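You operate a simulated robot arm through the tools that you are given. There is no shell and no other tool. Be economical: measure what you need, move in short steps, check, and stop when the job is done.

You run a simulated robot arm. Do the job below in one go: nothing can be reset, and whatever is moved stays where it is left.

Task
Wind the press up, put board and teal stack away, push the tray in.
Fine: board on the board end of the towel table, stack on the shelf over the packing table.

It is judged by the outcome, as a careful person would: the job done as asked, and still so three seconds after it is handed in. It fails if anything else is knocked over, pushed out of place, dropped, spilled or broken. Flat cloth is picked up by pressing the open fingertips on it (5 to 10 N) and closing them slowly along it; thin cloth reads only 2 to 8 mm in the jaws.

Robot
A 7-joint arm with a two-finger parallel gripper on a trunk, on a base that drives. Base frame: it is fixed to the floor where the robot stands at the start and does not move with it; the origin is under the middle of the robot, x ahead of it, y to its left, z up. Units: m, rad, N and s.
Its first joint turns from -2.601 to 2.601 rad. Places, roughly: board [1.75, -1.25, 0.75]; board end of the towel table [1.8, -1.1, 0.8]; press handwheel [1.2, -0.1, 1.1]; press tray [1.2, -0.1, 0.7]; shelf over the packing table [1.4, -1.9, 1.2]; stack of towels [0.75, -2, 0.25]. Payload 3.5 kg.
Tool frame: the origin (TCP) lies between the finger pads and is the grasp point; the fingertips stand 0.023 m ahead of it; z points along the fingers, y is the line along which they close. The gripper opens to 0.094 m. The fingers are 0.038 m wide and 0.01 m thick; the gripper's body (0.054 by 0.096 m) begins 0.039 m behind the TCP.
Orientation is that of the tool frame in the base frame, as [roll, pitch, yaw] about the fixed x, y, z axes, in that order (R = Rz(yaw) Ry(pitch) Rx(roll)). With the fingers straight down and closing along the base's y, the tool's x points along the base's -x, its y along +y and its z along -z.

Tools
- The arm moves only by the tool play_rows. Its argument "rows" is a list of rows, each an object of numbers (a shift or turn left out is 0, a gripper value left out holds the last): "hand": the finger opening in mm, from 0 to 94; "tx", "ty", "tz": the shift along the tool's x, y, z in units of 100 mm (1.0 is 100 mm); "rx", "ry", "rz": the turn, a rotation vector about the tool's x, y, z in units of 60 degrees (1.0 is 60 degrees). In form: [{"hand": .., "tx": .., "ty": .., "tz": .., "rx": .., "ry": .., "rz": ..}, ...]. A call has 1 to 20 rows; each row is the pose to reach, as a shift and turn from the pose commanded when the call began, along the tool's axes at that moment. A call with a number of a shift or a turn outside -1 to 1 is refused whole. A row lasts 0.2 s, in which the tool goes at most 0.05 m and 0.15 rad; a call with a longer step from one row to the next is refused whole, and so is a gripper value outside its range. A pose out of reach is approached as far as the arm can. The call stops where the force on the tool passes 40 N (or 10 N more than at its start, if that is more) or the arm is blocked; 0.2 s more then pass. The fingers move at their own pace (about 0.153 m/s each) and stop on an object; they squeeze with about 22 N. The grip force told is the motor's: it shows also when the fingers shut on nothing. Time passes only in rows, and 0.2 s behind the last, so rows that repeat a pose let the fingers close. It gives the time, the measured TCP pose, the force on the tool (base axes), the opening and the grip force at its end, in the units of the frame above (readings bear some noise), with the torque about the TCP (base axes, N m) and any sound that the robot's microphone picked up, and new pictures: "pictures" is both (left out), scene, wrist or none.
- Cameras (640 x 400 px; columns grow to the right, rows downward): "scene" is now at [-0.2447, 0.1713, 1.2959]; the picture's right is [-0.32, -0.95, 0.00], its down [-0.30, 0.10, -0.95] and it looks along [0.90, -0.30, -0.32] (base axes); focal length 282 px, centre (320, 200). "wrist" rides on the gripper at [0.086, 0.016, -0.074] in the tool frame; the picture's right is [-0.18, 0.98, 0.00], its down [-0.58, -0.11, -0.81] and it looks along [-0.79, -0.15, 0.59] (tool axes); focal length 243 px, centre (320, 200). There is no depth. A picture from a camera that has moved, and an enlarged one, comes with that camera's place and axes in the base frame and with its lens. The place of the scene camera against the robot may be out by one fixed shift of up to 0.012 m in any direction.
- steer(legs): drives the robot by 1 to 6 legs, each [ahead, left, turn to the left] in m, m and rad, along the robot's own axes; the way and the turn of a leg run together, so that a leg with both is an arc; at most 1.5 m and 3.142 rad a leg. The arm and the cameras ride along, it lands a little off, and it stops where it bumps. It gives what a move gives, and a new picture of the scene camera.
- turn_head(pan, tilt): turns the head with the scene camera to pan (to the left, within 2.496 rad either way) and tilt (down, from -0.506 to 1.204), counted from straight ahead of the robot. It gives what a move gives, and a new picture of the scene camera.
- zoom(camera, box): a new picture of the part [left, top, right, bottom] of that camera's present view, enlarged. No time passes.
- job_done(): hands the job in; it is judged then, once.

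Work in short steps. Places have to be worked out from the pictures, the camera data and where the tool is seen: move nearer, look again, correct. Check each grasp and each placing, and mend what went wrong. You have 120 turns and 260 pictures in all, those below and enlarged ones among them. Open the gripper and draw the arm clear of the work before you hand the job in, unless the task says otherwise; then end with one line.

The tools are called after "Call:" by a JSON object that holds its "method" and its "body". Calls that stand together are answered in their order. play_rows: Moves the arm, as the interface text tells. Its arguments: {"type":"object","properties":{"rows":{"type":"array","items":{"type":"object","properties":{"hand":{"type":"number"},"tx":{"type":"number"},"ty":{"type":"number"},"tz":{"type":"number"},"rx":{"type":"number"},"ry":{"type":"number"},"rz":{"type":"number"}}}},"pictures":{"type":"string","enum":["both","scene","wrist","none"]}},"required":["rows"]} The other tools are called the same way: steer (legs) drives the base; turn_head (pan, tilt) turns the head that bears the scene camera; zoom (camera, box) takes an enlarged picture of a part of a camera's view; job_done () hands the job in.

At the start:

```text
clock: 0.0
tcp_pos: [0.6354, -0.2551, 0.9993]
tcp_rot: [-3.141, 0.001, -3.141]
ft_force: [-0.2, -0.4, -0.4]
ft_torque: [0.0, 0.0, -0.02]
opening: 0.094
finger_force: 0.0
robot x, y, heading: [0.004, -0.0007, 0.001]
head pan, tilt: [-0.326, 0.325]
```

scene: 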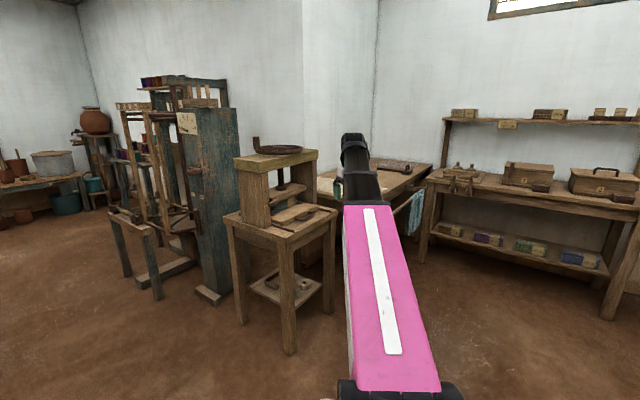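
wrist: 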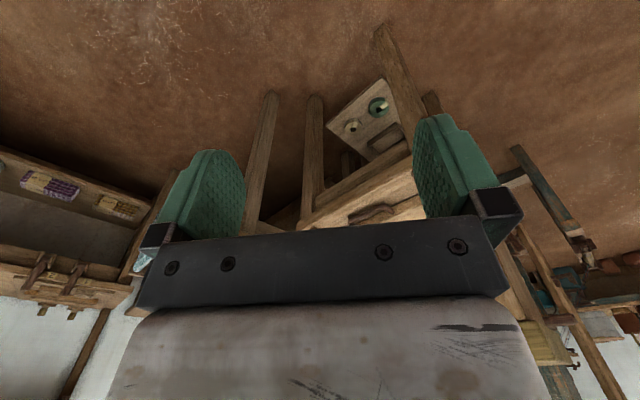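

The scene shows the press ahead, the towel table behind it, and the packing table at right. I zoom on the press and on the packing table to look closely.

Call:
{"method": "zoom", "body": {"camera": "scene", "box": [200, 120, 440, 270]}}

Call:
{"method": "zoom", "body": {"camera": "scene", "box": [400, 90, 640, 290]}}

```text
2.67 times, centred on (320, 195) of scene
camera zoom: at [-0.2447, 0.1713, 1.2959], right [-0.32, -0.95, 0.0], down [-0.3, 0.1, -0.95], along [0.9, -0.3, -0.32], focal length 752 px, centre (320, 213)
```

zoom: 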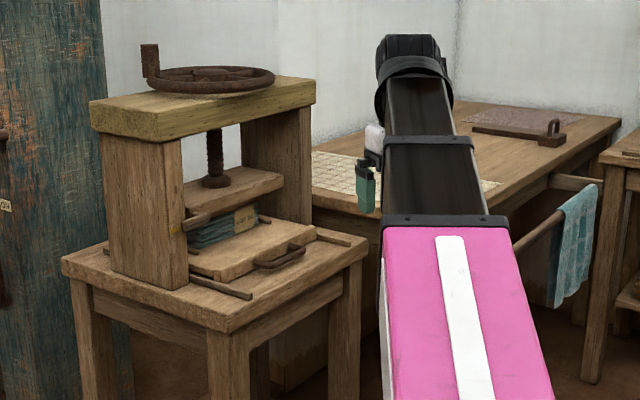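

```text
2.00 times, centred on (520, 190) of scene
camera zoom: at [-0.2447, 0.1713, 1.2959], right [-0.32, -0.95, 0.0], down [-0.3, 0.1, -0.95], along [0.9, -0.3, -0.32], focal length 564 px, centre (-80, 220)
```

zoom: 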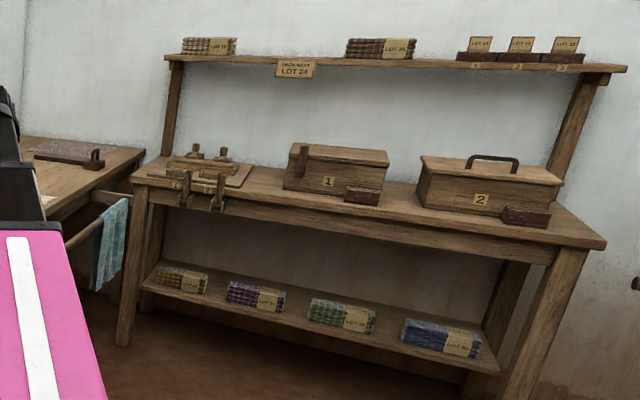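

The press's open front faces roughly (-0.77, -0.64), so I drive to a spot in front of it, well back, and look from there.

Call:
{"method": "steer", "body": {"legs": [[0.25, -0.7, 0.69]]}}

Call:
{"method": "turn_head", "body": {"pan": 0.15, "tilt": 0.4}}

```text
clock: 4.0
tcp_pos: [1.1142, -0.3283, 1.0002]
tcp_rot: [3.141, -0.001, -2.445]
ft_force: [0.9, 0.2, 0.0]
ft_torque: [0.01, -0.02, -0.01]
opening: 0.0941
finger_force: 0.1
robot x, y, heading: [0.4613, -0.5426, 0.697]
head pan, tilt: [-0.326, 0.325]
camera scene: at [0.1714, -0.5622, 1.2959], right [0.36, -0.93, 0.0], down [-0.3, -0.12, -0.95], along [0.88, 0.34, -0.32], focal length 282 px, centre (320, 200)
```

scene: 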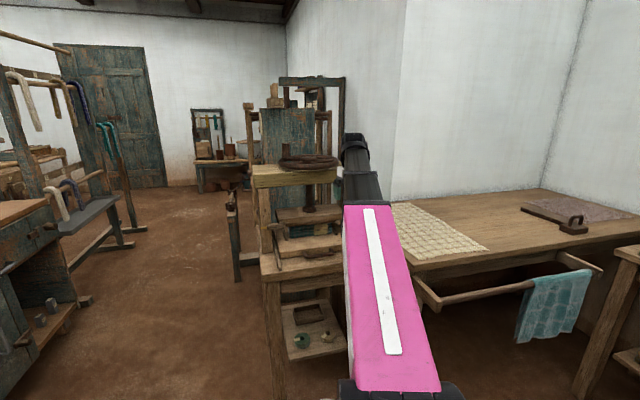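

```text
clock: 4.9
tcp_pos: [1.1136, -0.3283, 1.0004]
tcp_rot: [-3.141, 0.0, -2.447]
ft_force: [-0.1, 0.5, -0.9]
ft_torque: [-0.01, -0.02, -0.01]
opening: 0.0941
finger_force: 0.0
robot x, y, heading: [0.4617, -0.5448, 0.695]
head pan, tilt: [0.15, 0.4]
camera scene: at [0.1459, -0.5266, 1.2889], right [0.75, -0.66, 0.0], down [-0.26, -0.29, -0.92], along [0.61, 0.69, -0.39], focal length 282 px, centre (320, 200)
```

scene: 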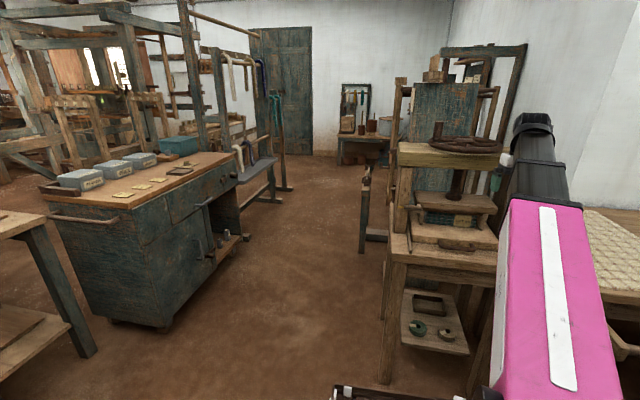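

The press is right ahead now. Zooming on it.

Call:
{"method": "zoom", "body": {"camera": "scene", "box": [360, 110, 520, 210]}}

Call:
{"method": "zoom", "body": {"camera": "scene", "box": [370, 200, 530, 380]}}

```text
4.00 times, centred on (440, 160) of scene
camera zoom: at [0.1459, -0.5266, 1.2889], right [0.75, -0.66, 0.0], down [-0.26, -0.29, -0.92], along [0.61, 0.69, -0.39], focal length 1127 px, centre (-160, 360)
```

zoom: 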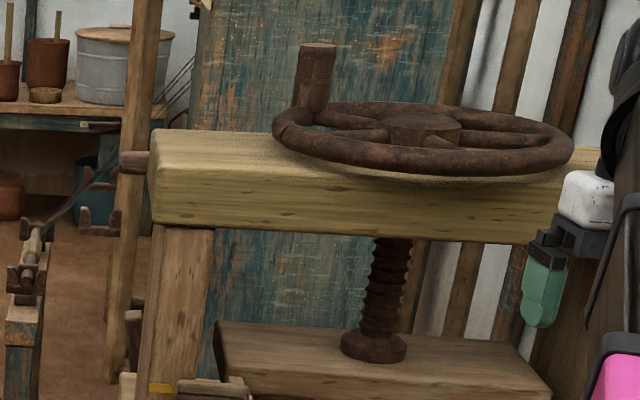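

```text
2.22 times, centred on (450, 290) of scene
camera zoom: at [0.1459, -0.5266, 1.2889], right [0.75, -0.66, 0.0], down [-0.26, -0.29, -0.92], along [0.61, 0.69, -0.39], focal length 626 px, centre (31, 0)
```

zoom: 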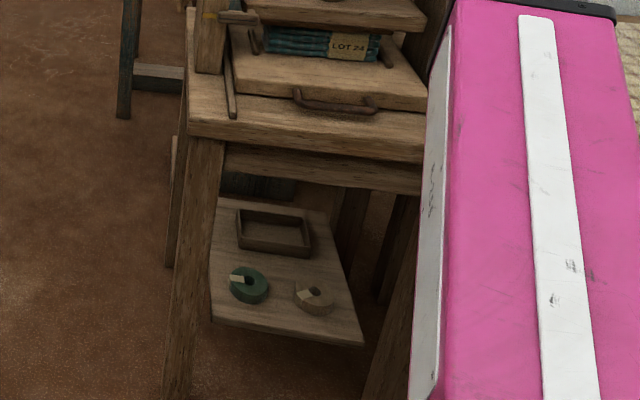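

I draw the hand back and to the left to bring the press into the wrist camera's view.

Call:
{"method": "play_rows", "body": {"rows": [{"tx": 0.35, "ty": 0.35}, {"tx": 0.7, "ty": 0.7}, {"tx": 1.0, "ty": 1.0}], "pictures": "both"}}

Call:
{"method": "turn_head", "body": {"pan": -0.25, "tilt": 0.35}}

Call:
{"method": "zoom", "body": {"camera": "scene", "box": [440, 150, 640, 275]}}

```text
clock: 5.5
tcp_pos: [1.0338, -0.319, 0.9969]
tcp_rot: [-3.137, 0.011, -2.439]
ft_force: [1.7, 4.2, -7.3]
ft_torque: [-0.09, -0.58, -0.31]
opening: 0.0939
finger_force: 0.0
robot x, y, heading: [0.461, -0.5399, 0.695]
head pan, tilt: [0.15, 0.4]
stopped in row 2: the force on the tool passed its limit at 57 N (the readings are from after the stop); the commanded pose is now the measured one
camera scene: at [0.1458, -0.5265, 1.2889], right [0.75, -0.66, 0.0], down [-0.26, -0.29, -0.92], along [0.61, 0.69, -0.39], focal length 282 px, centre (320, 200)
camera wrist: at [0.9541, -0.363, 1.0714], right [-0.5, 0.87, 0.0], down [0.51, 0.29, 0.81], along [0.71, 0.4, -0.58], focal length 243 px, centre (320, 200)
```

scene: 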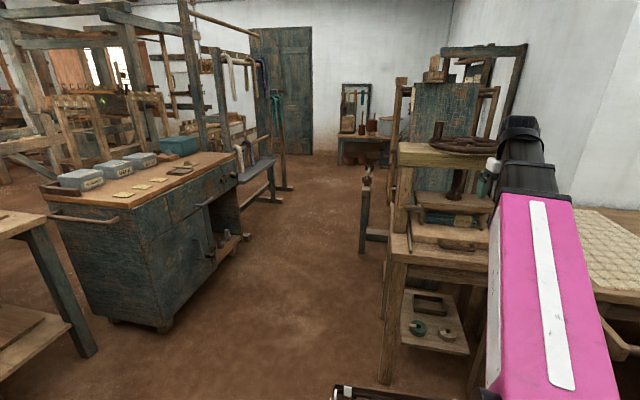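
wrist: 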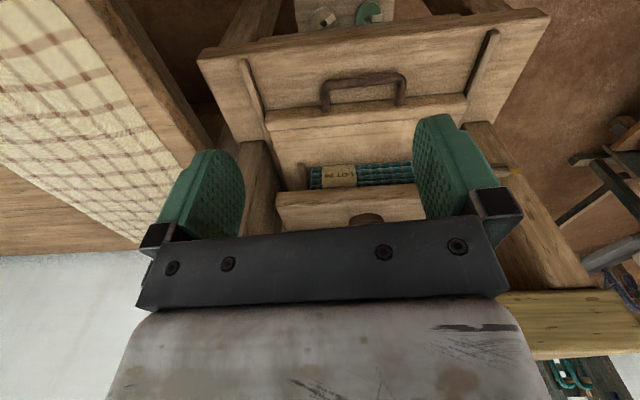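

```text
clock: 6.3
tcp_pos: [1.0327, -0.3188, 0.9978]
tcp_rot: [-3.137, 0.01, -2.437]
ft_force: [3.4, 4.4, -12.3]
ft_torque: [0.08, -0.8, -0.26]
opening: 0.0943
finger_force: 0.1
robot x, y, heading: [0.4632, -0.5428, 0.7]
head pan, tilt: [-0.25, 0.351]
camera scene: at [0.1684, -0.5556, 1.2934], right [0.43, -0.9, 0.0], down [-0.31, -0.15, -0.94], along [0.85, 0.41, -0.34], focal length 282 px, centre (320, 200)
```

scene: 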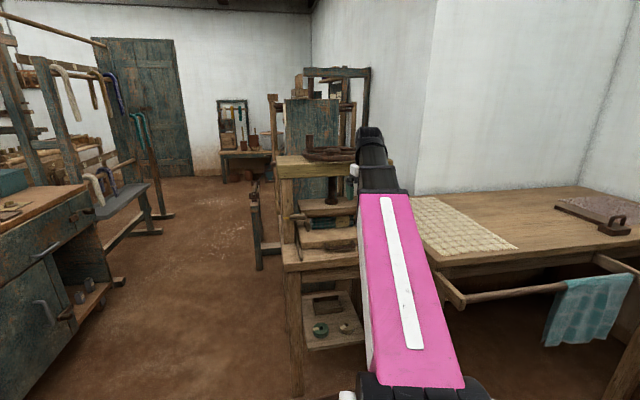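

```text
3.20 times, centred on (540, 212) of scene
camera zoom: at [0.1684, -0.5556, 1.2934], right [0.43, -0.9, 0.0], down [-0.31, -0.15, -0.94], along [0.85, 0.41, -0.34], focal length 902 px, centre (-384, 160)
```

zoom: 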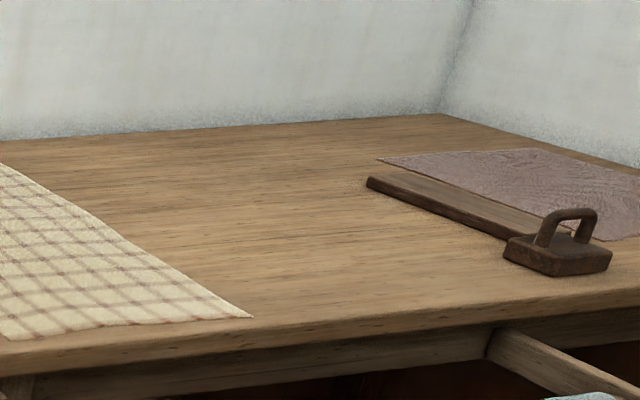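

The arm touched something (probably the forearm against the press). I shift right along tool -y and slightly forward to release, and check the force.

Call:
{"method": "play_rows", "body": {"rows": [{"tx": -0.1, "ty": -0.25}, {"tx": -0.1, "ty": -0.6}], "pictures": "both"}}

```text
clock: 6.9
tcp_pos: [1.0788, -0.3591, 0.997]
tcp_rot: [-3.139, 0.008, -2.438]
ft_force: [-0.3, 0.9, -0.2]
ft_torque: [0.01, 0.01, 0.03]
opening: 0.0943
finger_force: 0.2
robot x, y, heading: [0.4654, -0.5422, 0.696]
head pan, tilt: [-0.25, 0.351]
camera scene: at [0.1684, -0.5558, 1.2934], right [0.43, -0.9, 0.0], down [-0.31, -0.15, -0.94], along [0.85, 0.41, -0.34], focal length 282 px, centre (320, 200)
camera wrist: at [0.9996, -0.4037, 1.0709], right [-0.5, 0.87, 0.0], down [0.51, 0.29, 0.81], along [0.71, 0.4, -0.58], focal length 243 px, centre (320, 200)
```

scene: 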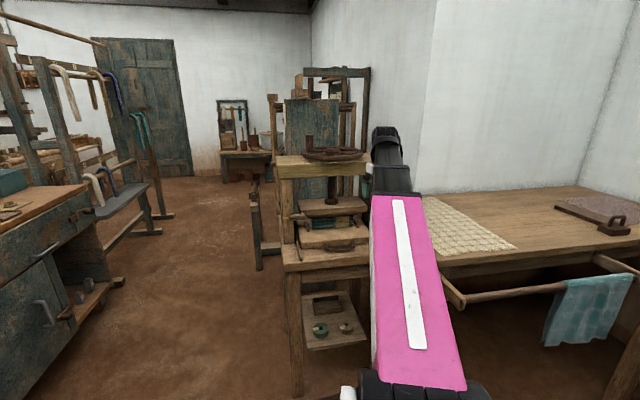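
wrist: 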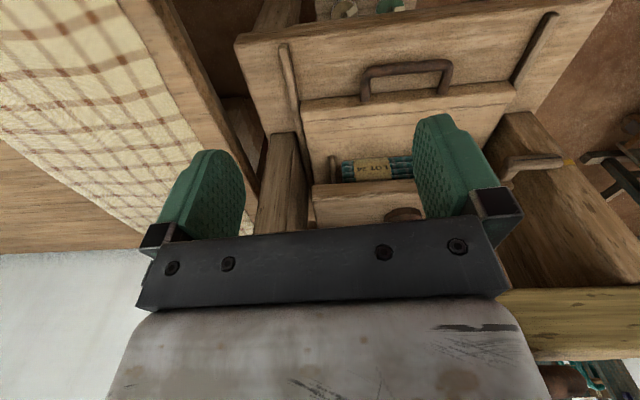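

Free now. I back the base off 0.3 m so the arm has room, then raise the hand and view the wheel.

Call:
{"method": "steer", "body": {"legs": [[-0.3, 0, 0]]}}

Call:
{"method": "play_rows", "body": {"rows": [{"tz": -0.5}, {"tz": -1.0}], "pictures": "none"}}

Call:
{"method": "play_rows", "body": {"rows": [{"tz": -0.4, "ty": 0.2}, {"tz": -0.8, "ty": 0.4}, {"tz": -1.0, "ty": 0.8}], "pictures": "both"}}

```text
clock: 8.9
tcp_pos: [0.8563, -0.5433, 0.9977]
tcp_rot: [-3.138, 0.009, -2.439]
ft_force: [0.1, 0.4, -0.8]
ft_torque: [0.01, 0.02, -0.03]
opening: 0.0939
finger_force: 0.1
robot x, y, heading: [0.241, -0.7277, 0.694]
head pan, tilt: [-0.25, 0.351]
camera scene: at [-0.0534, -0.7408, 1.2934], right [0.43, -0.9, 0.0], down [-0.31, -0.15, -0.94], along [0.85, 0.41, -0.34], focal length 282 px, centre (320, 200)
```

scene: 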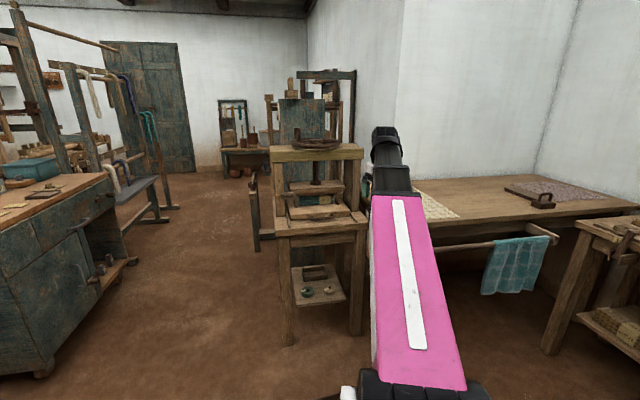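

```text
clock: 9.3
tcp_pos: [0.8583, -0.5429, 1.027]
tcp_rot: [-3.131, 0.029, -2.435]
ft_force: [7.4, 3.3, -15.3]
ft_torque: [0.29, -0.7, -0.03]
opening: 0.094
finger_force: 0.1
robot x, y, heading: [0.2397, -0.7227, 0.697]
head pan, tilt: [-0.25, 0.351]
stopped in row 1: the force on the tool passed its limit at 86 N (the readings are from after the stop); the commanded pose is now the measured one
```

```text
clock: 9.6
tcp_pos: [0.8579, -0.5386, 1.034]
tcp_rot: [-3.126, 0.04, -2.43]
ft_force: [6.6, 3.1, -12.5]
ft_torque: [0.25, -0.66, -0.04]
opening: 0.0941
finger_force: 0.0
robot x, y, heading: [0.2397, -0.7299, 0.697]
head pan, tilt: [-0.25, 0.351]
stopped in row 1: the force on the tool passed its limit at 69 N (the readings are from after the stop); the commanded pose is now the measured one
camera scene: at [-0.0533, -0.7408, 1.2934], right [0.43, -0.9, 0.0], down [-0.31, -0.15, -0.94], along [0.85, 0.41, -0.34], focal length 282 px, centre (320, 200)
camera wrist: at [0.777, -0.5844, 1.1046], right [-0.5, 0.86, -0.01], down [0.48, 0.29, 0.83], along [0.72, 0.41, -0.56], focal length 243 px, centre (320, 200)
```

scene: 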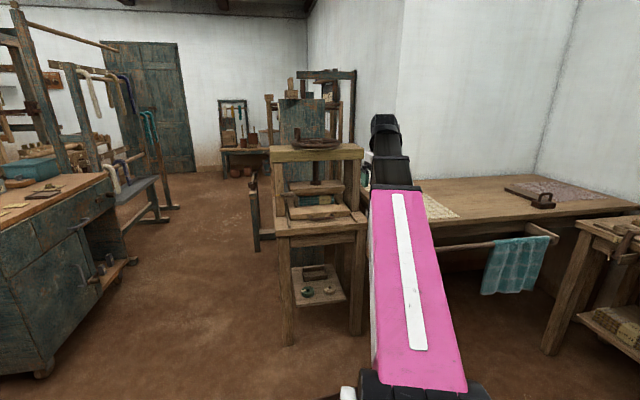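
wrist: 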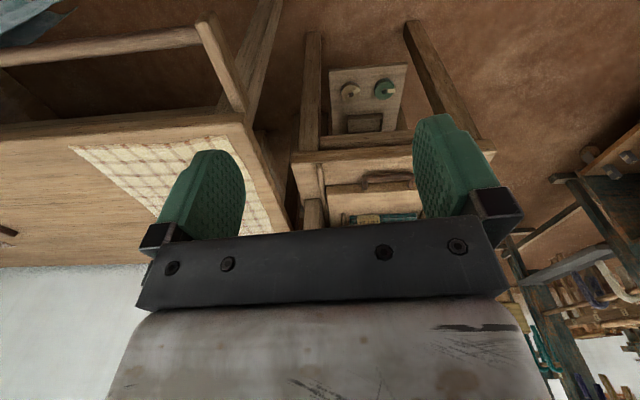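

No contact is visible; the stop looks like a wrist/joint limit when raising with the tool straight down. I tilt the tool forward by 45° (tool -y) while rising slightly.

Call:
{"method": "play_rows", "body": {"rows": [{"tz": 0.1, "ry": -0.13}, {"ry": -0.26}, {"ry": -0.39}, {"ry": -0.52}, {"ry": -0.65}, {"ry": -0.75}], "pictures": "both"}}

```text
clock: 11.0
tcp_pos: [0.8563, -0.5385, 1.0335]
tcp_rot: [-3.119, 0.824, -2.417]
ft_force: [0.3, -0.2, -0.1]
ft_torque: [0.01, -0.05, 0.03]
opening: 0.0939
finger_force: 0.2
robot x, y, heading: [0.2424, -0.7313, 0.697]
head pan, tilt: [-0.25, 0.351]
camera scene: at [-0.0533, -0.7408, 1.2934], right [0.43, -0.9, 0.0], down [-0.31, -0.15, -0.94], along [0.85, 0.41, -0.34], focal length 282 px, centre (320, 200)
camera wrist: at [0.7588, -0.6011, 1.0208], right [-0.55, 0.83, 0.12], down [-0.09, -0.2, 0.98], along [0.83, 0.52, 0.18], focal length 243 px, centre (320, 200)
```

scene: 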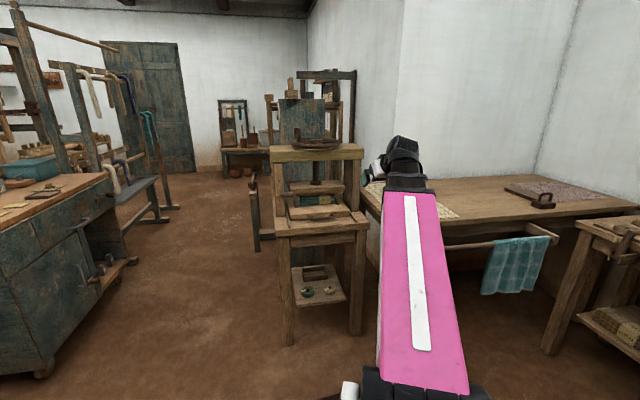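
wrist: 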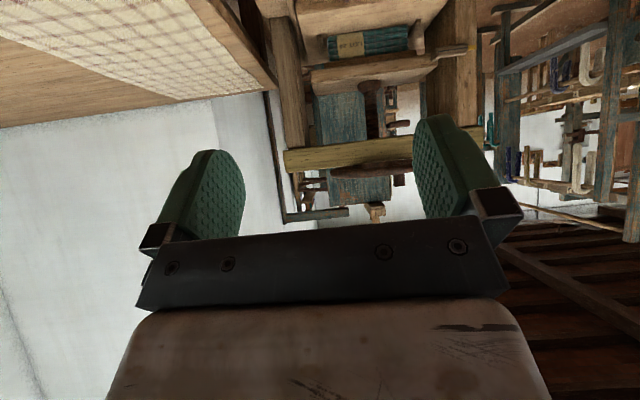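

Free of force now. I zoom on the press with the wrist camera (upside-down) and with the scene camera.

Call:
{"method": "zoom", "body": {"camera": "wrist", "box": [270, 0, 490, 210]}}

Call:
{"method": "zoom", "body": {"camera": "scene", "box": [260, 130, 380, 230]}}

```text
1.90 times, centred on (380, 105) of wrist
camera zoom: at [0.7588, -0.6011, 1.0208], right [-0.55, 0.83, 0.12], down [-0.09, -0.2, 0.98], along [0.83, 0.52, 0.18], focal length 462 px, centre (206, 381)
```

zoom: 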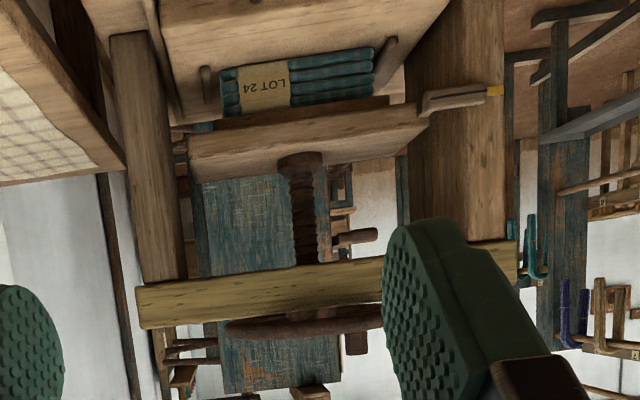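

```text
4.00 times, centred on (320, 180) of scene
camera zoom: at [-0.0533, -0.7408, 1.2934], right [0.43, -0.9, 0.0], down [-0.31, -0.15, -0.94], along [0.85, 0.41, -0.34], focal length 1127 px, centre (320, 280)
```

zoom: 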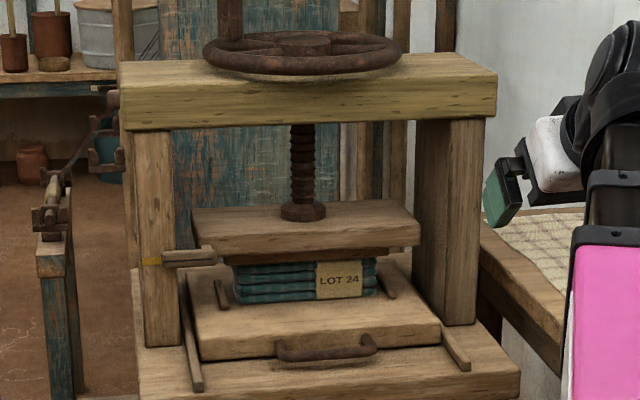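

The press is clear now: a thin dark board lies between the platen and the LOT 24 stack, and the wheel's crank peg is at the far left of the rim. I judge the wheel centre at about (1.24, -0.09, 1.08) with radius 0.13. I raise the hand before driving in.

Call:
{"method": "play_rows", "body": {"rows": [{"tx": -0.33, "tz": -0.33}, {"tx": -0.66, "tz": -0.66}, {"tx": -1, "tz": -1}], "pictures": "none"}}

Call:
{"method": "play_rows", "body": {"rows": [{"tx": -0.33, "tz": -0.33}, {"tx": -0.66, "tz": -0.66}, {"tx": -0.8, "tz": -0.8, "ty": 0.3}, {"tx": -0.8, "tz": -0.8, "ty": 0.7}], "pictures": "both"}}

```text
clock: 11.8
tcp_pos: [0.8528, -0.5404, 1.1747]
tcp_rot: [-3.122, 0.821, -2.417]
ft_force: [0.2, -0.9, 0.4]
ft_torque: [-0.01, 0.0, 0.02]
opening: 0.0939
finger_force: 0.1
robot x, y, heading: [0.2408, -0.7265, 0.695]
head pan, tilt: [-0.25, 0.351]
```

```text
clock: 12.8
tcp_pos: [0.7979, -0.4861, 1.2893]
tcp_rot: [-3.122, 0.823, -2.415]
ft_force: [1.1, -0.4, -0.4]
ft_torque: [0.0, 0.01, 0.01]
opening: 0.0941
finger_force: 0.0
robot x, y, heading: [0.2436, -0.7303, 0.694]
head pan, tilt: [-0.25, 0.351]
camera scene: at [-0.0534, -0.7407, 1.2934], right [0.43, -0.9, 0.0], down [-0.31, -0.15, -0.94], along [0.85, 0.41, -0.34], focal length 282 px, centre (320, 200)
camera wrist: at [0.7009, -0.5497, 1.2768], right [-0.55, 0.83, 0.12], down [-0.09, -0.2, 0.98], along [0.83, 0.52, 0.18], focal length 243 px, centre (320, 200)
```

scene: 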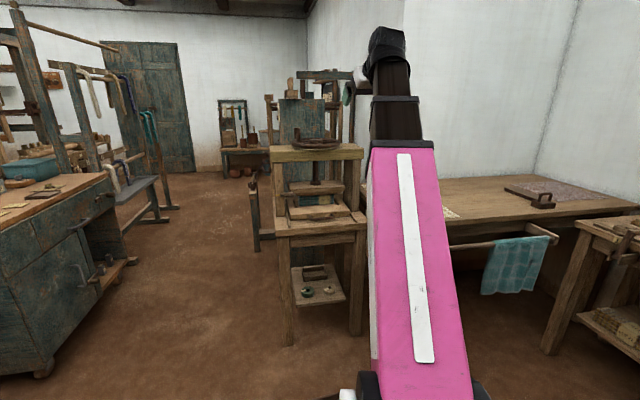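
wrist: 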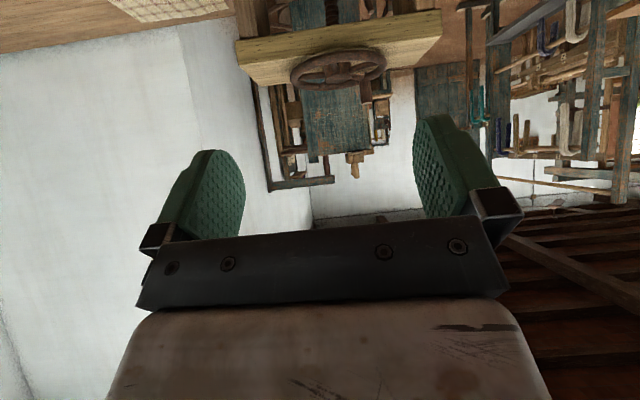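

The arm reaches high with this tilt. I turn to face the wheel and drive in so that it is about 0.75 m ahead.

Call:
{"method": "steer", "body": {"legs": [[0, 0, -0.131], [0.39, 0, 0]]}}

Call:
{"method": "turn_head", "body": {"pan": 0.05, "tilt": 0.45}}

Call:
{"method": "play_rows", "body": {"rows": [{"ty": 0.0}], "pictures": "wrist"}}

```text
clock: 15.8
tcp_pos: [1.1518, -0.3649, 1.2904]
tcp_rot: [-3.12, 0.822, -2.554]
ft_force: [0.1, -0.2, 0.7]
ft_torque: [-0.02, 0.0, 0.01]
opening: 0.094
finger_force: 0.2
robot x, y, heading: [0.5662, -0.525, 0.559]
head pan, tilt: [-0.25, 0.351]
camera scene: at [0.2698, -0.4971, 1.2934], right [0.3, -0.95, 0.0], down [-0.33, -0.1, -0.94], along [0.9, 0.28, -0.34], focal length 282 px, centre (320, 200)
```

scene: 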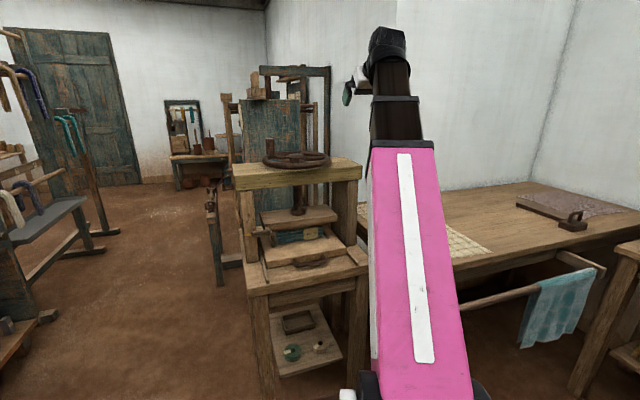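

```text
clock: 16.6
tcp_pos: [1.1519, -0.3649, 1.29]
tcp_rot: [-3.119, 0.823, -2.556]
ft_force: [0.5, -0.2, -0.1]
ft_torque: [-0.01, -0.04, -0.01]
opening: 0.0941
finger_force: 0.1
robot x, y, heading: [0.5641, -0.5259, 0.556]
head pan, tilt: [0.051, 0.45]
camera scene: at [0.2566, -0.4729, 1.2843], right [0.57, -0.82, 0.0], down [-0.36, -0.25, -0.9], along [0.74, 0.51, -0.43], focal length 282 px, centre (320, 200)
```

scene: 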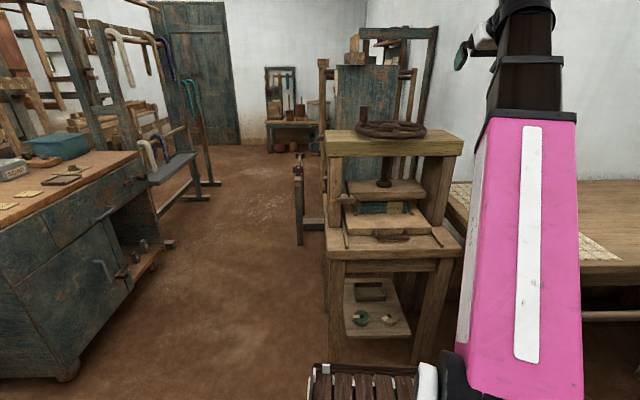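

```text
clock: 17.0
tcp_pos: [1.1513, -0.3652, 1.2901]
tcp_rot: [-3.121, 0.822, -2.555]
ft_force: [0.0, 0.4, -0.7]
ft_torque: [0.03, 0.03, -0.03]
opening: 0.094
finger_force: 0.0
robot x, y, heading: [0.5605, -0.5227, 0.555]
head pan, tilt: [0.051, 0.45]
camera wrist: at [1.0454, -0.4134, 1.2767], right [-0.43, 0.9, 0.12], down [-0.11, -0.18, 0.98], along [0.9, 0.4, 0.18], focal length 243 px, centre (320, 200)
```

wrist: 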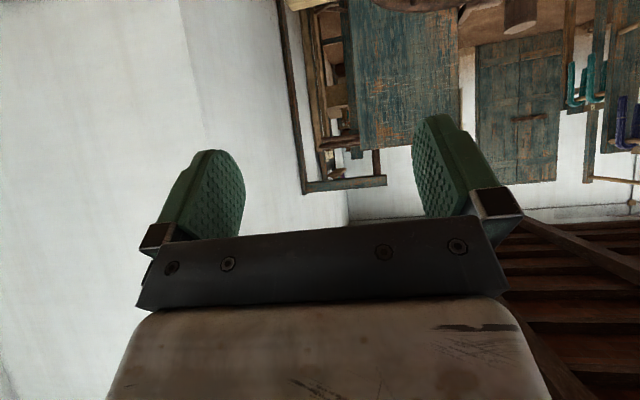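

I zoom on the wheel to place it and the peg.

Call:
{"method": "zoom", "body": {"camera": "scene", "box": [310, 90, 480, 200]}}

```text
3.64 times, centred on (395, 145) of scene
camera zoom: at [0.2566, -0.4728, 1.2842], right [0.57, -0.82, 0.0], down [-0.36, -0.25, -0.9], along [0.74, 0.51, -0.44], focal length 1025 px, centre (47, 400)
```

zoom: 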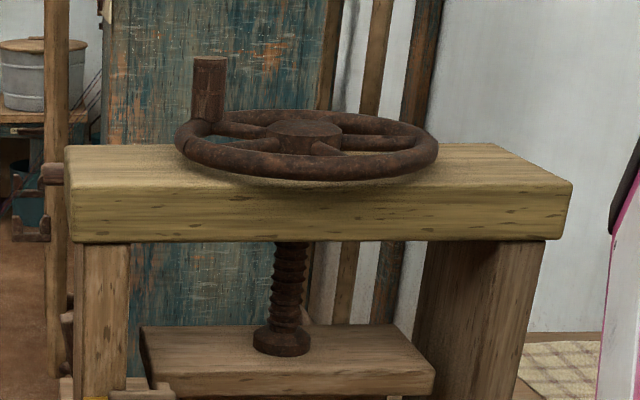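

I judge the wheel centre at (1.26, -0.09, 1.065) and the peg at about (1.262, 0.02), top 1.134. I move the hand to a standoff behind and above the peg.

Call:
{"method": "play_rows", "body": {"rows": [{"ty": 0.34, "tx": -0.2, "tz": 0.22}, {"ty": 0.67, "tx": -0.41, "tz": 0.44}, {"ty": 1, "tx": -0.61, "tz": 0.66}], "pictures": "none"}}

Call:
{"method": "play_rows", "body": {"rows": [{"ty": 0.34, "tx": -0.2, "tz": 0.22}, {"ty": 0.67, "tx": -0.41, "tz": 0.44}, {"ty": 1, "tx": -0.61, "tz": 0.66}], "pictures": "none"}}

Call:
{"method": "play_rows", "body": {"rows": [{"ty": 0.2, "tx": 0.1, "tz": 0.33}, {"ty": 0.4, "tx": 0.2, "tz": 0.66}, {"ty": 0.59, "tx": 0.3, "tz": 0.95}], "pictures": "both"}}

```text
clock: 17.8
tcp_pos: [1.1775, -0.2353, 1.2887]
tcp_rot: [-3.12, 0.822, -2.557]
ft_force: [-0.6, 1.2, 0.2]
ft_torque: [-0.05, -0.01, -0.02]
opening: 0.094
finger_force: 0.1
robot x, y, heading: [0.5654, -0.5242, 0.553]
head pan, tilt: [0.051, 0.45]
```

```text
clock: 18.6
tcp_pos: [1.1972, -0.0997, 1.2849]
tcp_rot: [-3.12, 0.821, -2.556]
ft_force: [-0.2, -0.5, 0.1]
ft_torque: [-0.02, 0.0, 0.0]
opening: 0.0942
finger_force: 0.1
robot x, y, heading: [0.563, -0.527, 0.554]
head pan, tilt: [0.051, 0.45]
```

```text
clock: 19.4
tcp_pos: [1.2077, -0.0234, 1.1984]
tcp_rot: [-3.119, 0.821, -2.555]
ft_force: [0.1, 0.2, -0.7]
ft_torque: [-0.04, -0.01, -0.01]
opening: 0.0939
finger_force: 0.1
robot x, y, heading: [0.564, -0.5215, 0.556]
head pan, tilt: [0.051, 0.45]
camera scene: at [0.2566, -0.4727, 1.2842], right [0.57, -0.82, 0.0], down [-0.36, -0.25, -0.9], along [0.74, 0.51, -0.44], focal length 282 px, centre (320, 200)
camera wrist: at [1.1023, -0.0713, 1.1846], right [-0.43, 0.9, 0.12], down [-0.11, -0.18, 0.98], along [0.9, 0.4, 0.18], focal length 243 px, centre (320, 200)
```

scene: 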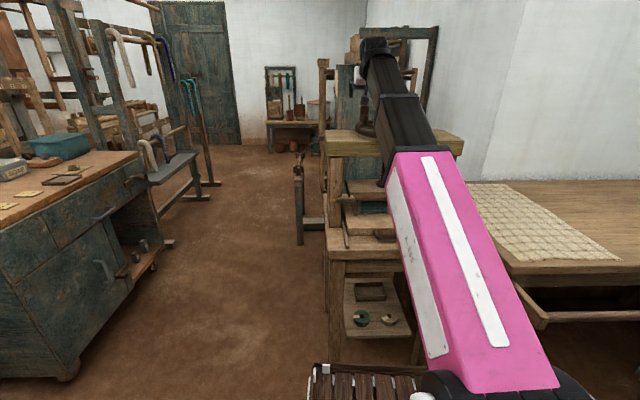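
wrist: 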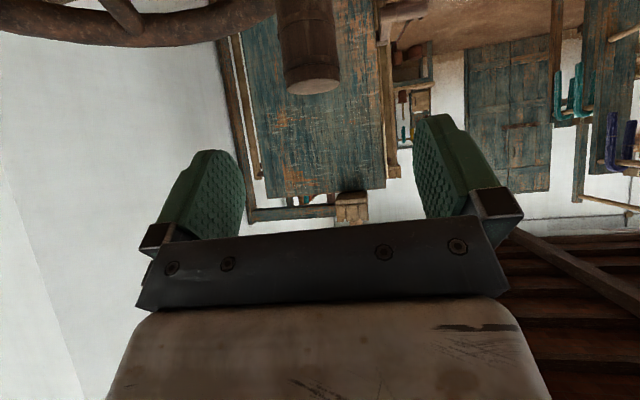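

The peg is centred between the fingers (peg about (1.272, 0.012)). I advance along the fingers and look.

Call:
{"method": "play_rows", "body": {"rows": [{"tz": 0.3, "tx": 0.03}, {"tz": 0.6, "tx": 0.06}, {"tz": 0.9, "tx": 0.08, "ty": -0.05}], "pictures": "wrist"}}

Call:
{"method": "zoom", "body": {"camera": "scene", "box": [310, 30, 480, 140]}}

```text
clock: 20.2
tcp_pos: [1.2588, 0.0054, 1.1303]
tcp_rot: [-3.121, 0.822, -2.554]
ft_force: [0.4, -0.4, -0.7]
ft_torque: [-0.03, 0.0, -0.01]
opening: 0.094
finger_force: 0.1
robot x, y, heading: [0.5651, -0.526, 0.556]
head pan, tilt: [0.051, 0.45]
camera wrist: at [1.1541, -0.0432, 1.1173], right [-0.43, 0.9, 0.12], down [-0.11, -0.18, 0.98], along [0.9, 0.4, 0.18], focal length 243 px, centre (320, 200)
```

wrist: 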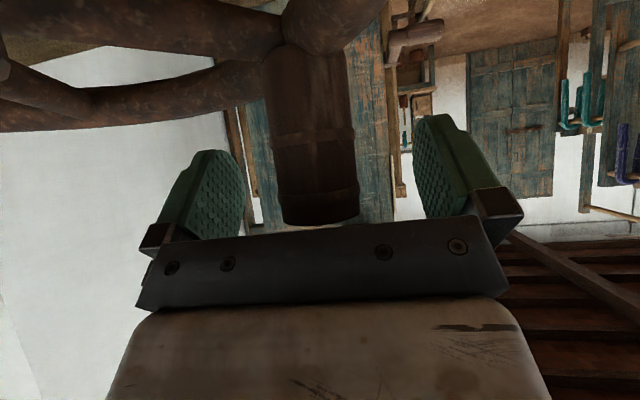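

```text
3.64 times, centred on (395, 85) of scene
camera zoom: at [0.2566, -0.4728, 1.2842], right [0.57, -0.82, 0.0], down [-0.36, -0.25, -0.9], along [0.74, 0.51, -0.44], focal length 1025 px, centre (47, 618)
```

zoom: 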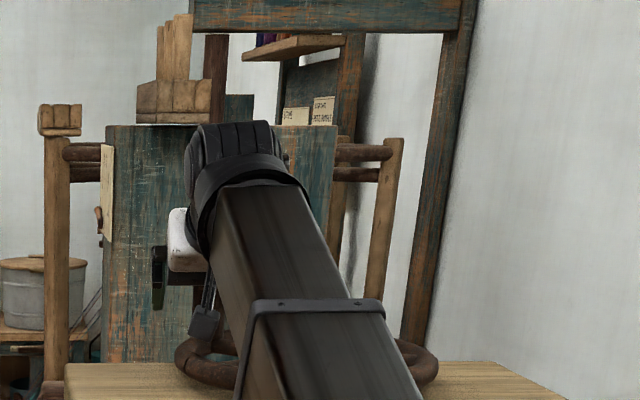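

The peg stands between the pads at the TCP's depth, spanning z 1.07 to 1.145. I lower 12 mm and close.

Call:
{"method": "play_rows", "body": {"rows": [{"tz": 0.08, "tx": 0.09}, {"tz": 0.08, "tx": 0.09, "hand": 20}, {"tz": 0.08, "tx": 0.09, "hand": 20}, {"tz": 0.08, "tx": 0.09, "hand": 20}], "pictures": "wrist"}}

```text
clock: 21.2
tcp_pos: [1.2616, 0.0051, 1.1187]
tcp_rot: [-3.126, 0.824, -2.555]
ft_force: [0.2, 13.5, -3.7]
ft_torque: [1.74, -0.26, -0.32]
opening: 0.0339
finger_force: 45.0
robot x, y, heading: [0.5673, -0.5229, 0.554]
head pan, tilt: [0.051, 0.45]
camera wrist: at [1.1552, -0.0428, 1.1058], right [-0.43, 0.9, 0.12], down [-0.11, -0.19, 0.98], along [0.9, 0.4, 0.18], focal length 243 px, centre (320, 200)
```

wrist: 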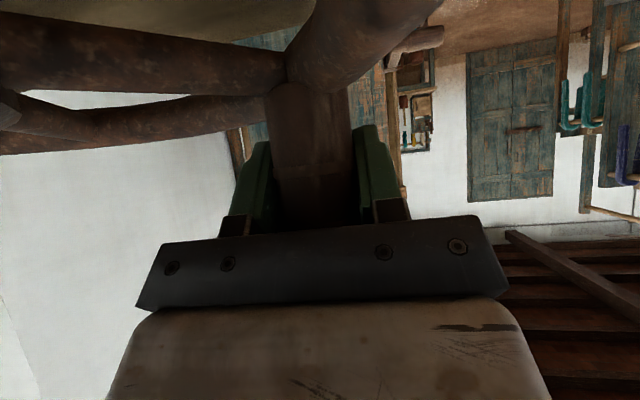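

Gripped at 34 mm. Now a short test pull counter-clockwise (unscrewing) along the tangent, watching the forces.

Call:
{"method": "play_rows", "body": {"rows": [{"tx": 0.09, "ty": 0.07, "tz": -0.1}, {"tx": 0.185, "ty": 0.133, "tz": -0.2}, {"tx": 0.185, "ty": 0.133, "tz": -0.2}], "pictures": "wrist"}}

```text
clock: 22.0
tcp_pos: [1.2277, 0.0037, 1.1189]
tcp_rot: [-3.125, 0.822, -2.557]
ft_force: [0.1, 32.1, 5.3]
ft_torque: [1.12, 0.64, -0.15]
opening: 0.0339
finger_force: 44.5
robot x, y, heading: [0.5656, -0.5254, 0.558]
head pan, tilt: [0.051, 0.45]
camera wrist: at [1.1224, -0.0451, 1.1055], right [-0.43, 0.9, 0.12], down [-0.11, -0.19, 0.98], along [0.9, 0.4, 0.18], focal length 243 px, centre (320, 200)
```

wrist: 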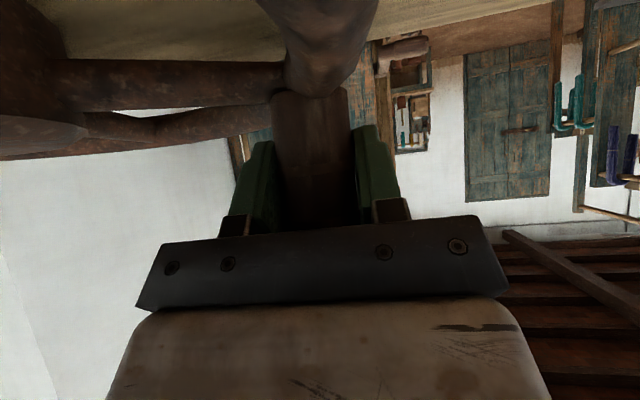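

The wheel turns freely; the measured path puts its centre near (1.249, -0.112), radius 0.118. I continue with a 60° arc.

Call:
{"method": "play_rows", "body": {"rows": [{"tx": 0.118, "ty": 0.097, "tz": -0.128}, {"tx": 0.256, "ty": 0.125, "tz": -0.276}, {"tx": 0.396, "ty": 0.118, "tz": -0.427}, {"tx": 0.533, "ty": 0.075, "tz": -0.575}, {"tx": 0.663, "ty": 0.0, "tz": -0.715}, {"tx": 0.781, "ty": -0.111, "tz": -0.842}], "pictures": "none"}}

```text
clock: 23.0
tcp_pos: [1.1598, -0.025, 1.1173]
tcp_rot: [-3.139, 0.82, -2.558]
ft_force: [-16.7, 20.3, -2.1]
ft_torque: [0.41, 0.21, 0.14]
opening: 0.0338
finger_force: 15.5
robot x, y, heading: [0.5597, -0.5238, 0.561]
head pan, tilt: [0.051, 0.45]
stopped in row 4: the force on the tool passed its limit at 45 N (the readings are from after the stop); the commanded pose is now the measured one
```

It stopped on radial force, which shows I was cutting inside the circle; refit gives radius ~0.126, centre (1.241, -0.122). I continue the arc.

Call:
{"method": "play_rows", "body": {"rows": [{"tx": 0.147, "ty": -0.043, "tz": -0.158}, {"tx": 0.286, "ty": -0.123, "tz": -0.308}, {"tx": 0.413, "ty": -0.238, "tz": -0.446}, {"tx": 0.525, "ty": -0.383, "tz": -0.566}, {"tx": 0.618, "ty": -0.555, "tz": -0.666}], "pictures": "wrist"}}

```text
clock: 23.5
tcp_pos: [1.137, -0.0445, 1.1183]
tcp_rot: [3.139, 0.819, -2.556]
ft_force: [-15.7, 13.2, 1.3]
ft_torque: [-0.19, 0.05, 0.22]
opening: 0.0338
finger_force: 15.6
robot x, y, heading: [0.5656, -0.526, 0.554]
head pan, tilt: [0.051, 0.45]
stopped in row 2: the force on the tool passed its limit at 42 N (the readings are from after the stop); the commanded pose is now the measured one
camera wrist: at [1.0319, -0.0943, 1.105], right [-0.44, 0.89, 0.14], down [-0.1, -0.2, 0.97], along [0.89, 0.42, 0.18], focal length 243 px, centre (320, 200)
```

wrist: 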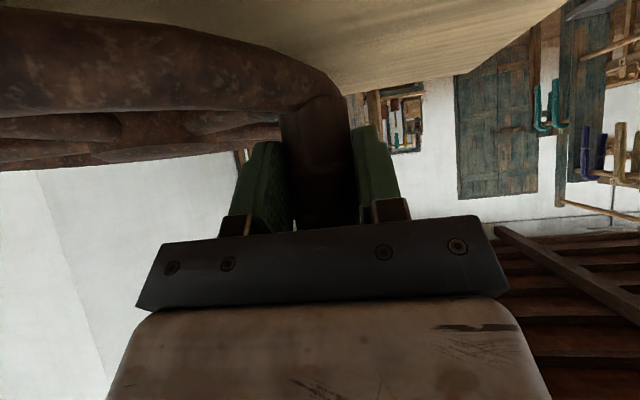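

Progress, but the radial pull persists; I go slower with a small outward bias (centre about (1.231, -0.12)).

Call:
{"method": "play_rows", "body": {"rows": [{"tx": 0.078, "ty": 0.0, "tz": -0.084}, {"tx": 0.146, "ty": -0.048, "tz": -0.158}, {"tx": 0.21, "ty": -0.103, "tz": -0.226}, {"tx": 0.271, "ty": -0.167, "tz": -0.292}, {"tx": 0.328, "ty": -0.238, "tz": -0.353}, {"tx": 0.38, "ty": -0.317, "tz": -0.41}, {"tx": 0.428, "ty": -0.402, "tz": -0.461}, {"tx": 0.471, "ty": -0.492, "tz": -0.507}, {"tx": 0.507, "ty": -0.588, "tz": -0.547}, {"tx": 0.538, "ty": -0.688, "tz": -0.58}], "pictures": "none"}}

```text
clock: 25.7
tcp_pos: [1.1124, -0.1454, 1.1186]
tcp_rot: [-3.139, 0.822, -2.559]
ft_force: [-6.2, 7.0, -4.9]
ft_torque: [0.27, 0.13, 0.51]
opening: 0.034
finger_force: 44.9
robot x, y, heading: [0.564, -0.5241, 0.56]
head pan, tilt: [0.051, 0.45]
```

A clean arc; the fit (centre (1.231, -0.12), R 0.1215) holds. I keep turning.

Call:
{"method": "play_rows", "body": {"rows": [{"tx": 0.024, "ty": -0.105, "tz": -0.025}, {"tx": 0.044, "ty": -0.21, "tz": -0.047}, {"tx": 0.055, "ty": -0.32, "tz": -0.06}, {"tx": 0.062, "ty": -0.428, "tz": -0.067}, {"tx": 0.06, "ty": -0.54, "tz": -0.065}, {"tx": 0.054, "ty": -0.647, "tz": -0.059}, {"tx": 0.04, "ty": -0.755, "tz": -0.042}, {"tx": 0.02, "ty": -0.861, "tz": -0.022}, {"tx": -0.012, "ty": -0.984, "tz": 0.012}], "pictures": "scene"}}

Call:
{"method": "zoom", "body": {"camera": "scene", "box": [310, 110, 480, 260]}}

```text
clock: 27.7
tcp_pos: [1.1679, -0.2274, 1.1183]
tcp_rot: [-3.142, 0.823, -2.556]
ft_force: [-5.1, 5.7, -0.5]
ft_torque: [-0.09, 0.13, 0.61]
opening: 0.0337
finger_force: 45.8
robot x, y, heading: [0.5646, -0.5195, 0.556]
head pan, tilt: [0.051, 0.45]
camera scene: at [0.2557, -0.4724, 1.2842], right [0.57, -0.82, 0.0], down [-0.36, -0.25, -0.9], along [0.74, 0.51, -0.44], focal length 282 px, centre (320, 200)
```

scene: 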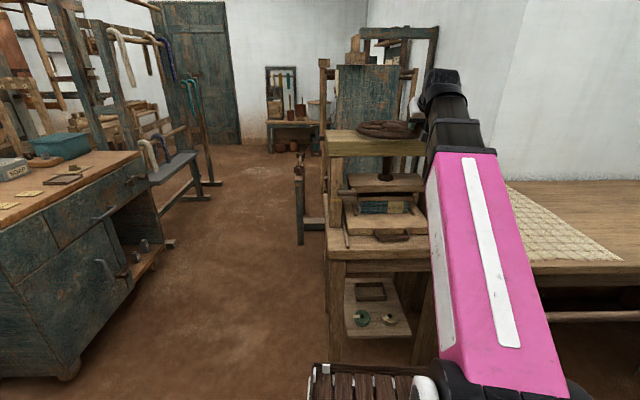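

```text
2.67 times, centred on (395, 185) of scene
camera zoom: at [0.2557, -0.4724, 1.2842], right [0.57, -0.82, 0.0], down [-0.36, -0.25, -0.9], along [0.74, 0.51, -0.44], focal length 752 px, centre (120, 240)
```

zoom: 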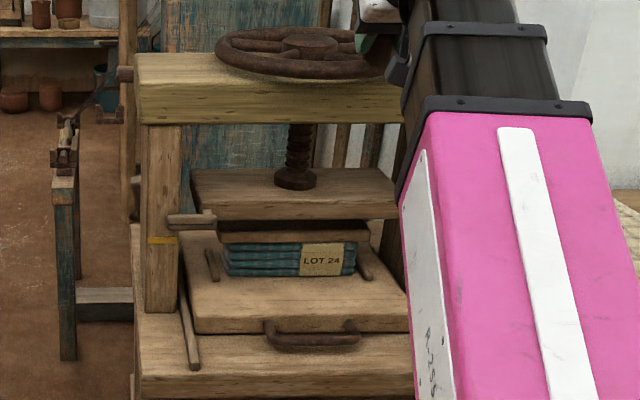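

The platen has risen (its pointer is now above the yellow mark) and the wheel keeps its height. I continue the arc to the near right.

Call:
{"method": "play_rows", "body": {"rows": [{"tx": -0.056, "ty": -0.156, "tz": 0.06}, {"tx": -0.126, "ty": -0.298, "tz": 0.136}, {"tx": -0.209, "ty": -0.424, "tz": 0.226}, {"tx": -0.303, "ty": -0.533, "tz": 0.327}, {"tx": -0.407, "ty": -0.621, "tz": 0.439}, {"tx": -0.518, "ty": -0.686, "tz": 0.559}, {"tx": -0.634, "ty": -0.729, "tz": 0.683}, {"tx": -0.753, "ty": -0.747, "tz": 0.811}], "pictures": "scene"}}

Call:
{"method": "zoom", "body": {"camera": "scene", "box": [310, 110, 480, 260]}}

```text
clock: 28.0
tcp_pos: [1.169, -0.2295, 1.1194]
tcp_rot: [3.131, 0.821, -2.554]
ft_force: [-10.3, 5.5, 9.6]
ft_torque: [-0.58, 0.05, 0.62]
opening: 0.0342
finger_force: 45.3
robot x, y, heading: [0.5632, -0.5237, 0.559]
head pan, tilt: [0.051, 0.45]
stopped in row 1: the force on the tool passed its limit at 56 N (the readings are from after the stop); the commanded pose is now the measured one
camera scene: at [0.255, -0.4724, 1.2841], right [0.57, -0.82, 0.0], down [-0.36, -0.25, -0.9], along [0.74, 0.51, -0.43], focal length 282 px, centre (320, 200)
```

scene: 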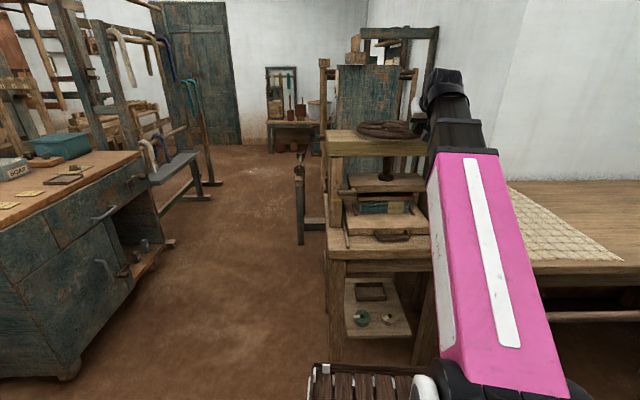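

```text
2.67 times, centred on (395, 185) of scene
camera zoom: at [0.255, -0.4724, 1.2841], right [0.57, -0.82, 0.0], down [-0.36, -0.25, -0.9], along [0.74, 0.51, -0.43], focal length 752 px, centre (120, 240)
```

zoom: 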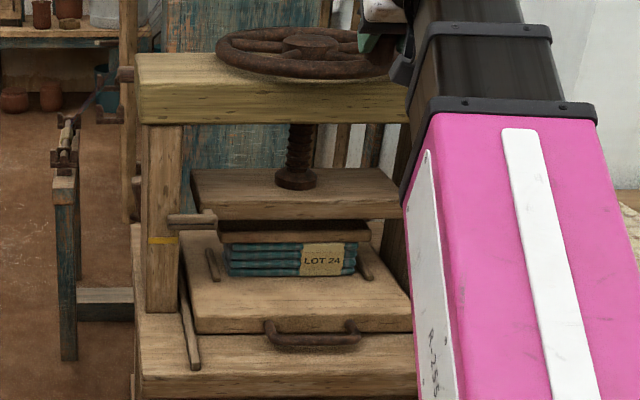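

Tangential resistance stopped it — either the screw's end stop or a contact. I zoom in on the gap and the hand.

Call:
{"method": "zoom", "body": {"camera": "scene", "box": [340, 170, 430, 225]}}

Call:
{"method": "zoom", "body": {"camera": "scene", "box": [350, 60, 480, 150]}}

Call:
{"method": "zoom", "body": {"camera": "wrist", "box": [0, 0, 640, 400]}}

```text
7.11 times, centred on (385, 198) of scene
camera zoom: at [0.255, -0.4724, 1.2841], right [0.57, -0.82, 0.0], down [-0.36, -0.25, -0.9], along [0.74, 0.51, -0.43], focal length 2004 px, centre (-142, 218)
```

zoom: 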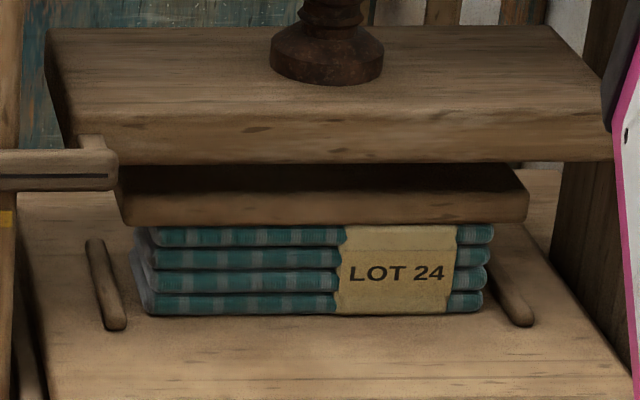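

```text
4.44 times, centred on (415, 105) of scene
camera zoom: at [0.255, -0.4724, 1.2841], right [0.57, -0.82, 0.0], down [-0.36, -0.25, -0.9], along [0.74, 0.51, -0.43], focal length 1252 px, centre (-102, 622)
```

zoom: 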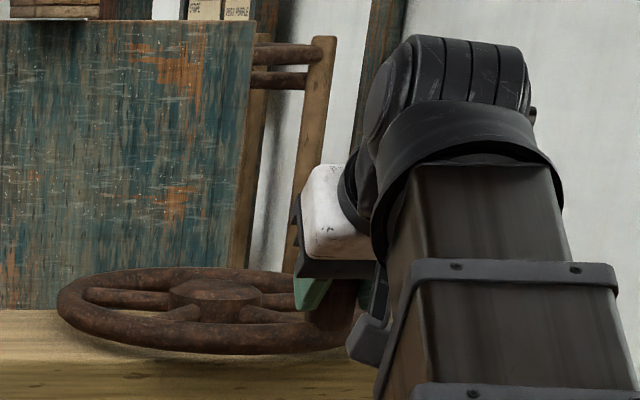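

```text
1.00 times, centred on (320, 200) of wrist (not enlarged: the box is as wide or as high as the picture)
camera zoom: at [1.0655, -0.2799, 1.1058], right [-0.45, 0.88, 0.14], down [-0.1, -0.2, 0.97], along [0.89, 0.42, 0.18], focal length 243 px, centre (320, 200)
```

zoom: 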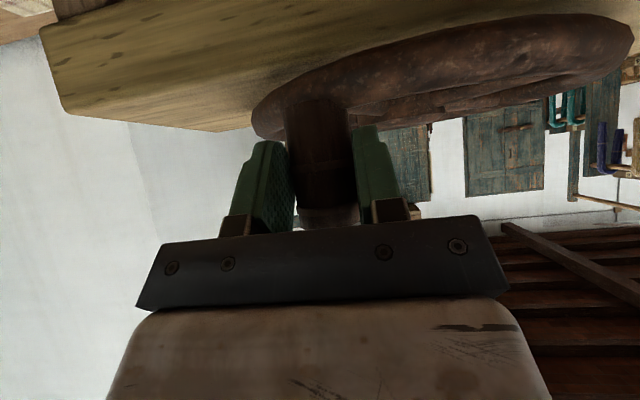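

The platen is clear of the board already. I try a little further, slowly, to see if this is the end stop.

Call:
{"method": "play_rows", "body": {"rows": [{"tx": -0.014, "ty": -0.04, "tz": 0.015}, {"tx": -0.027, "ty": -0.077, "tz": 0.029}, {"tx": -0.043, "ty": -0.114, "tz": 0.046}, {"tx": -0.058, "ty": -0.15, "tz": 0.063}, {"tx": -0.093, "ty": -0.219, "tz": 0.1}], "pictures": "none"}}

```text
clock: 28.5
tcp_pos: [1.1713, -0.2287, 1.118]
tcp_rot: [3.125, 0.823, -2.553]
ft_force: [-10.9, 3.6, 10.6]
ft_torque: [-0.81, -0.09, 0.41]
opening: 0.0338
finger_force: 45.3
robot x, y, heading: [0.5617, -0.524, 0.557]
head pan, tilt: [0.051, 0.45]
stopped in row 2: the force on the tool passed its limit at 45 N (the readings are from after the stop); the commanded pose is now the measured one
```

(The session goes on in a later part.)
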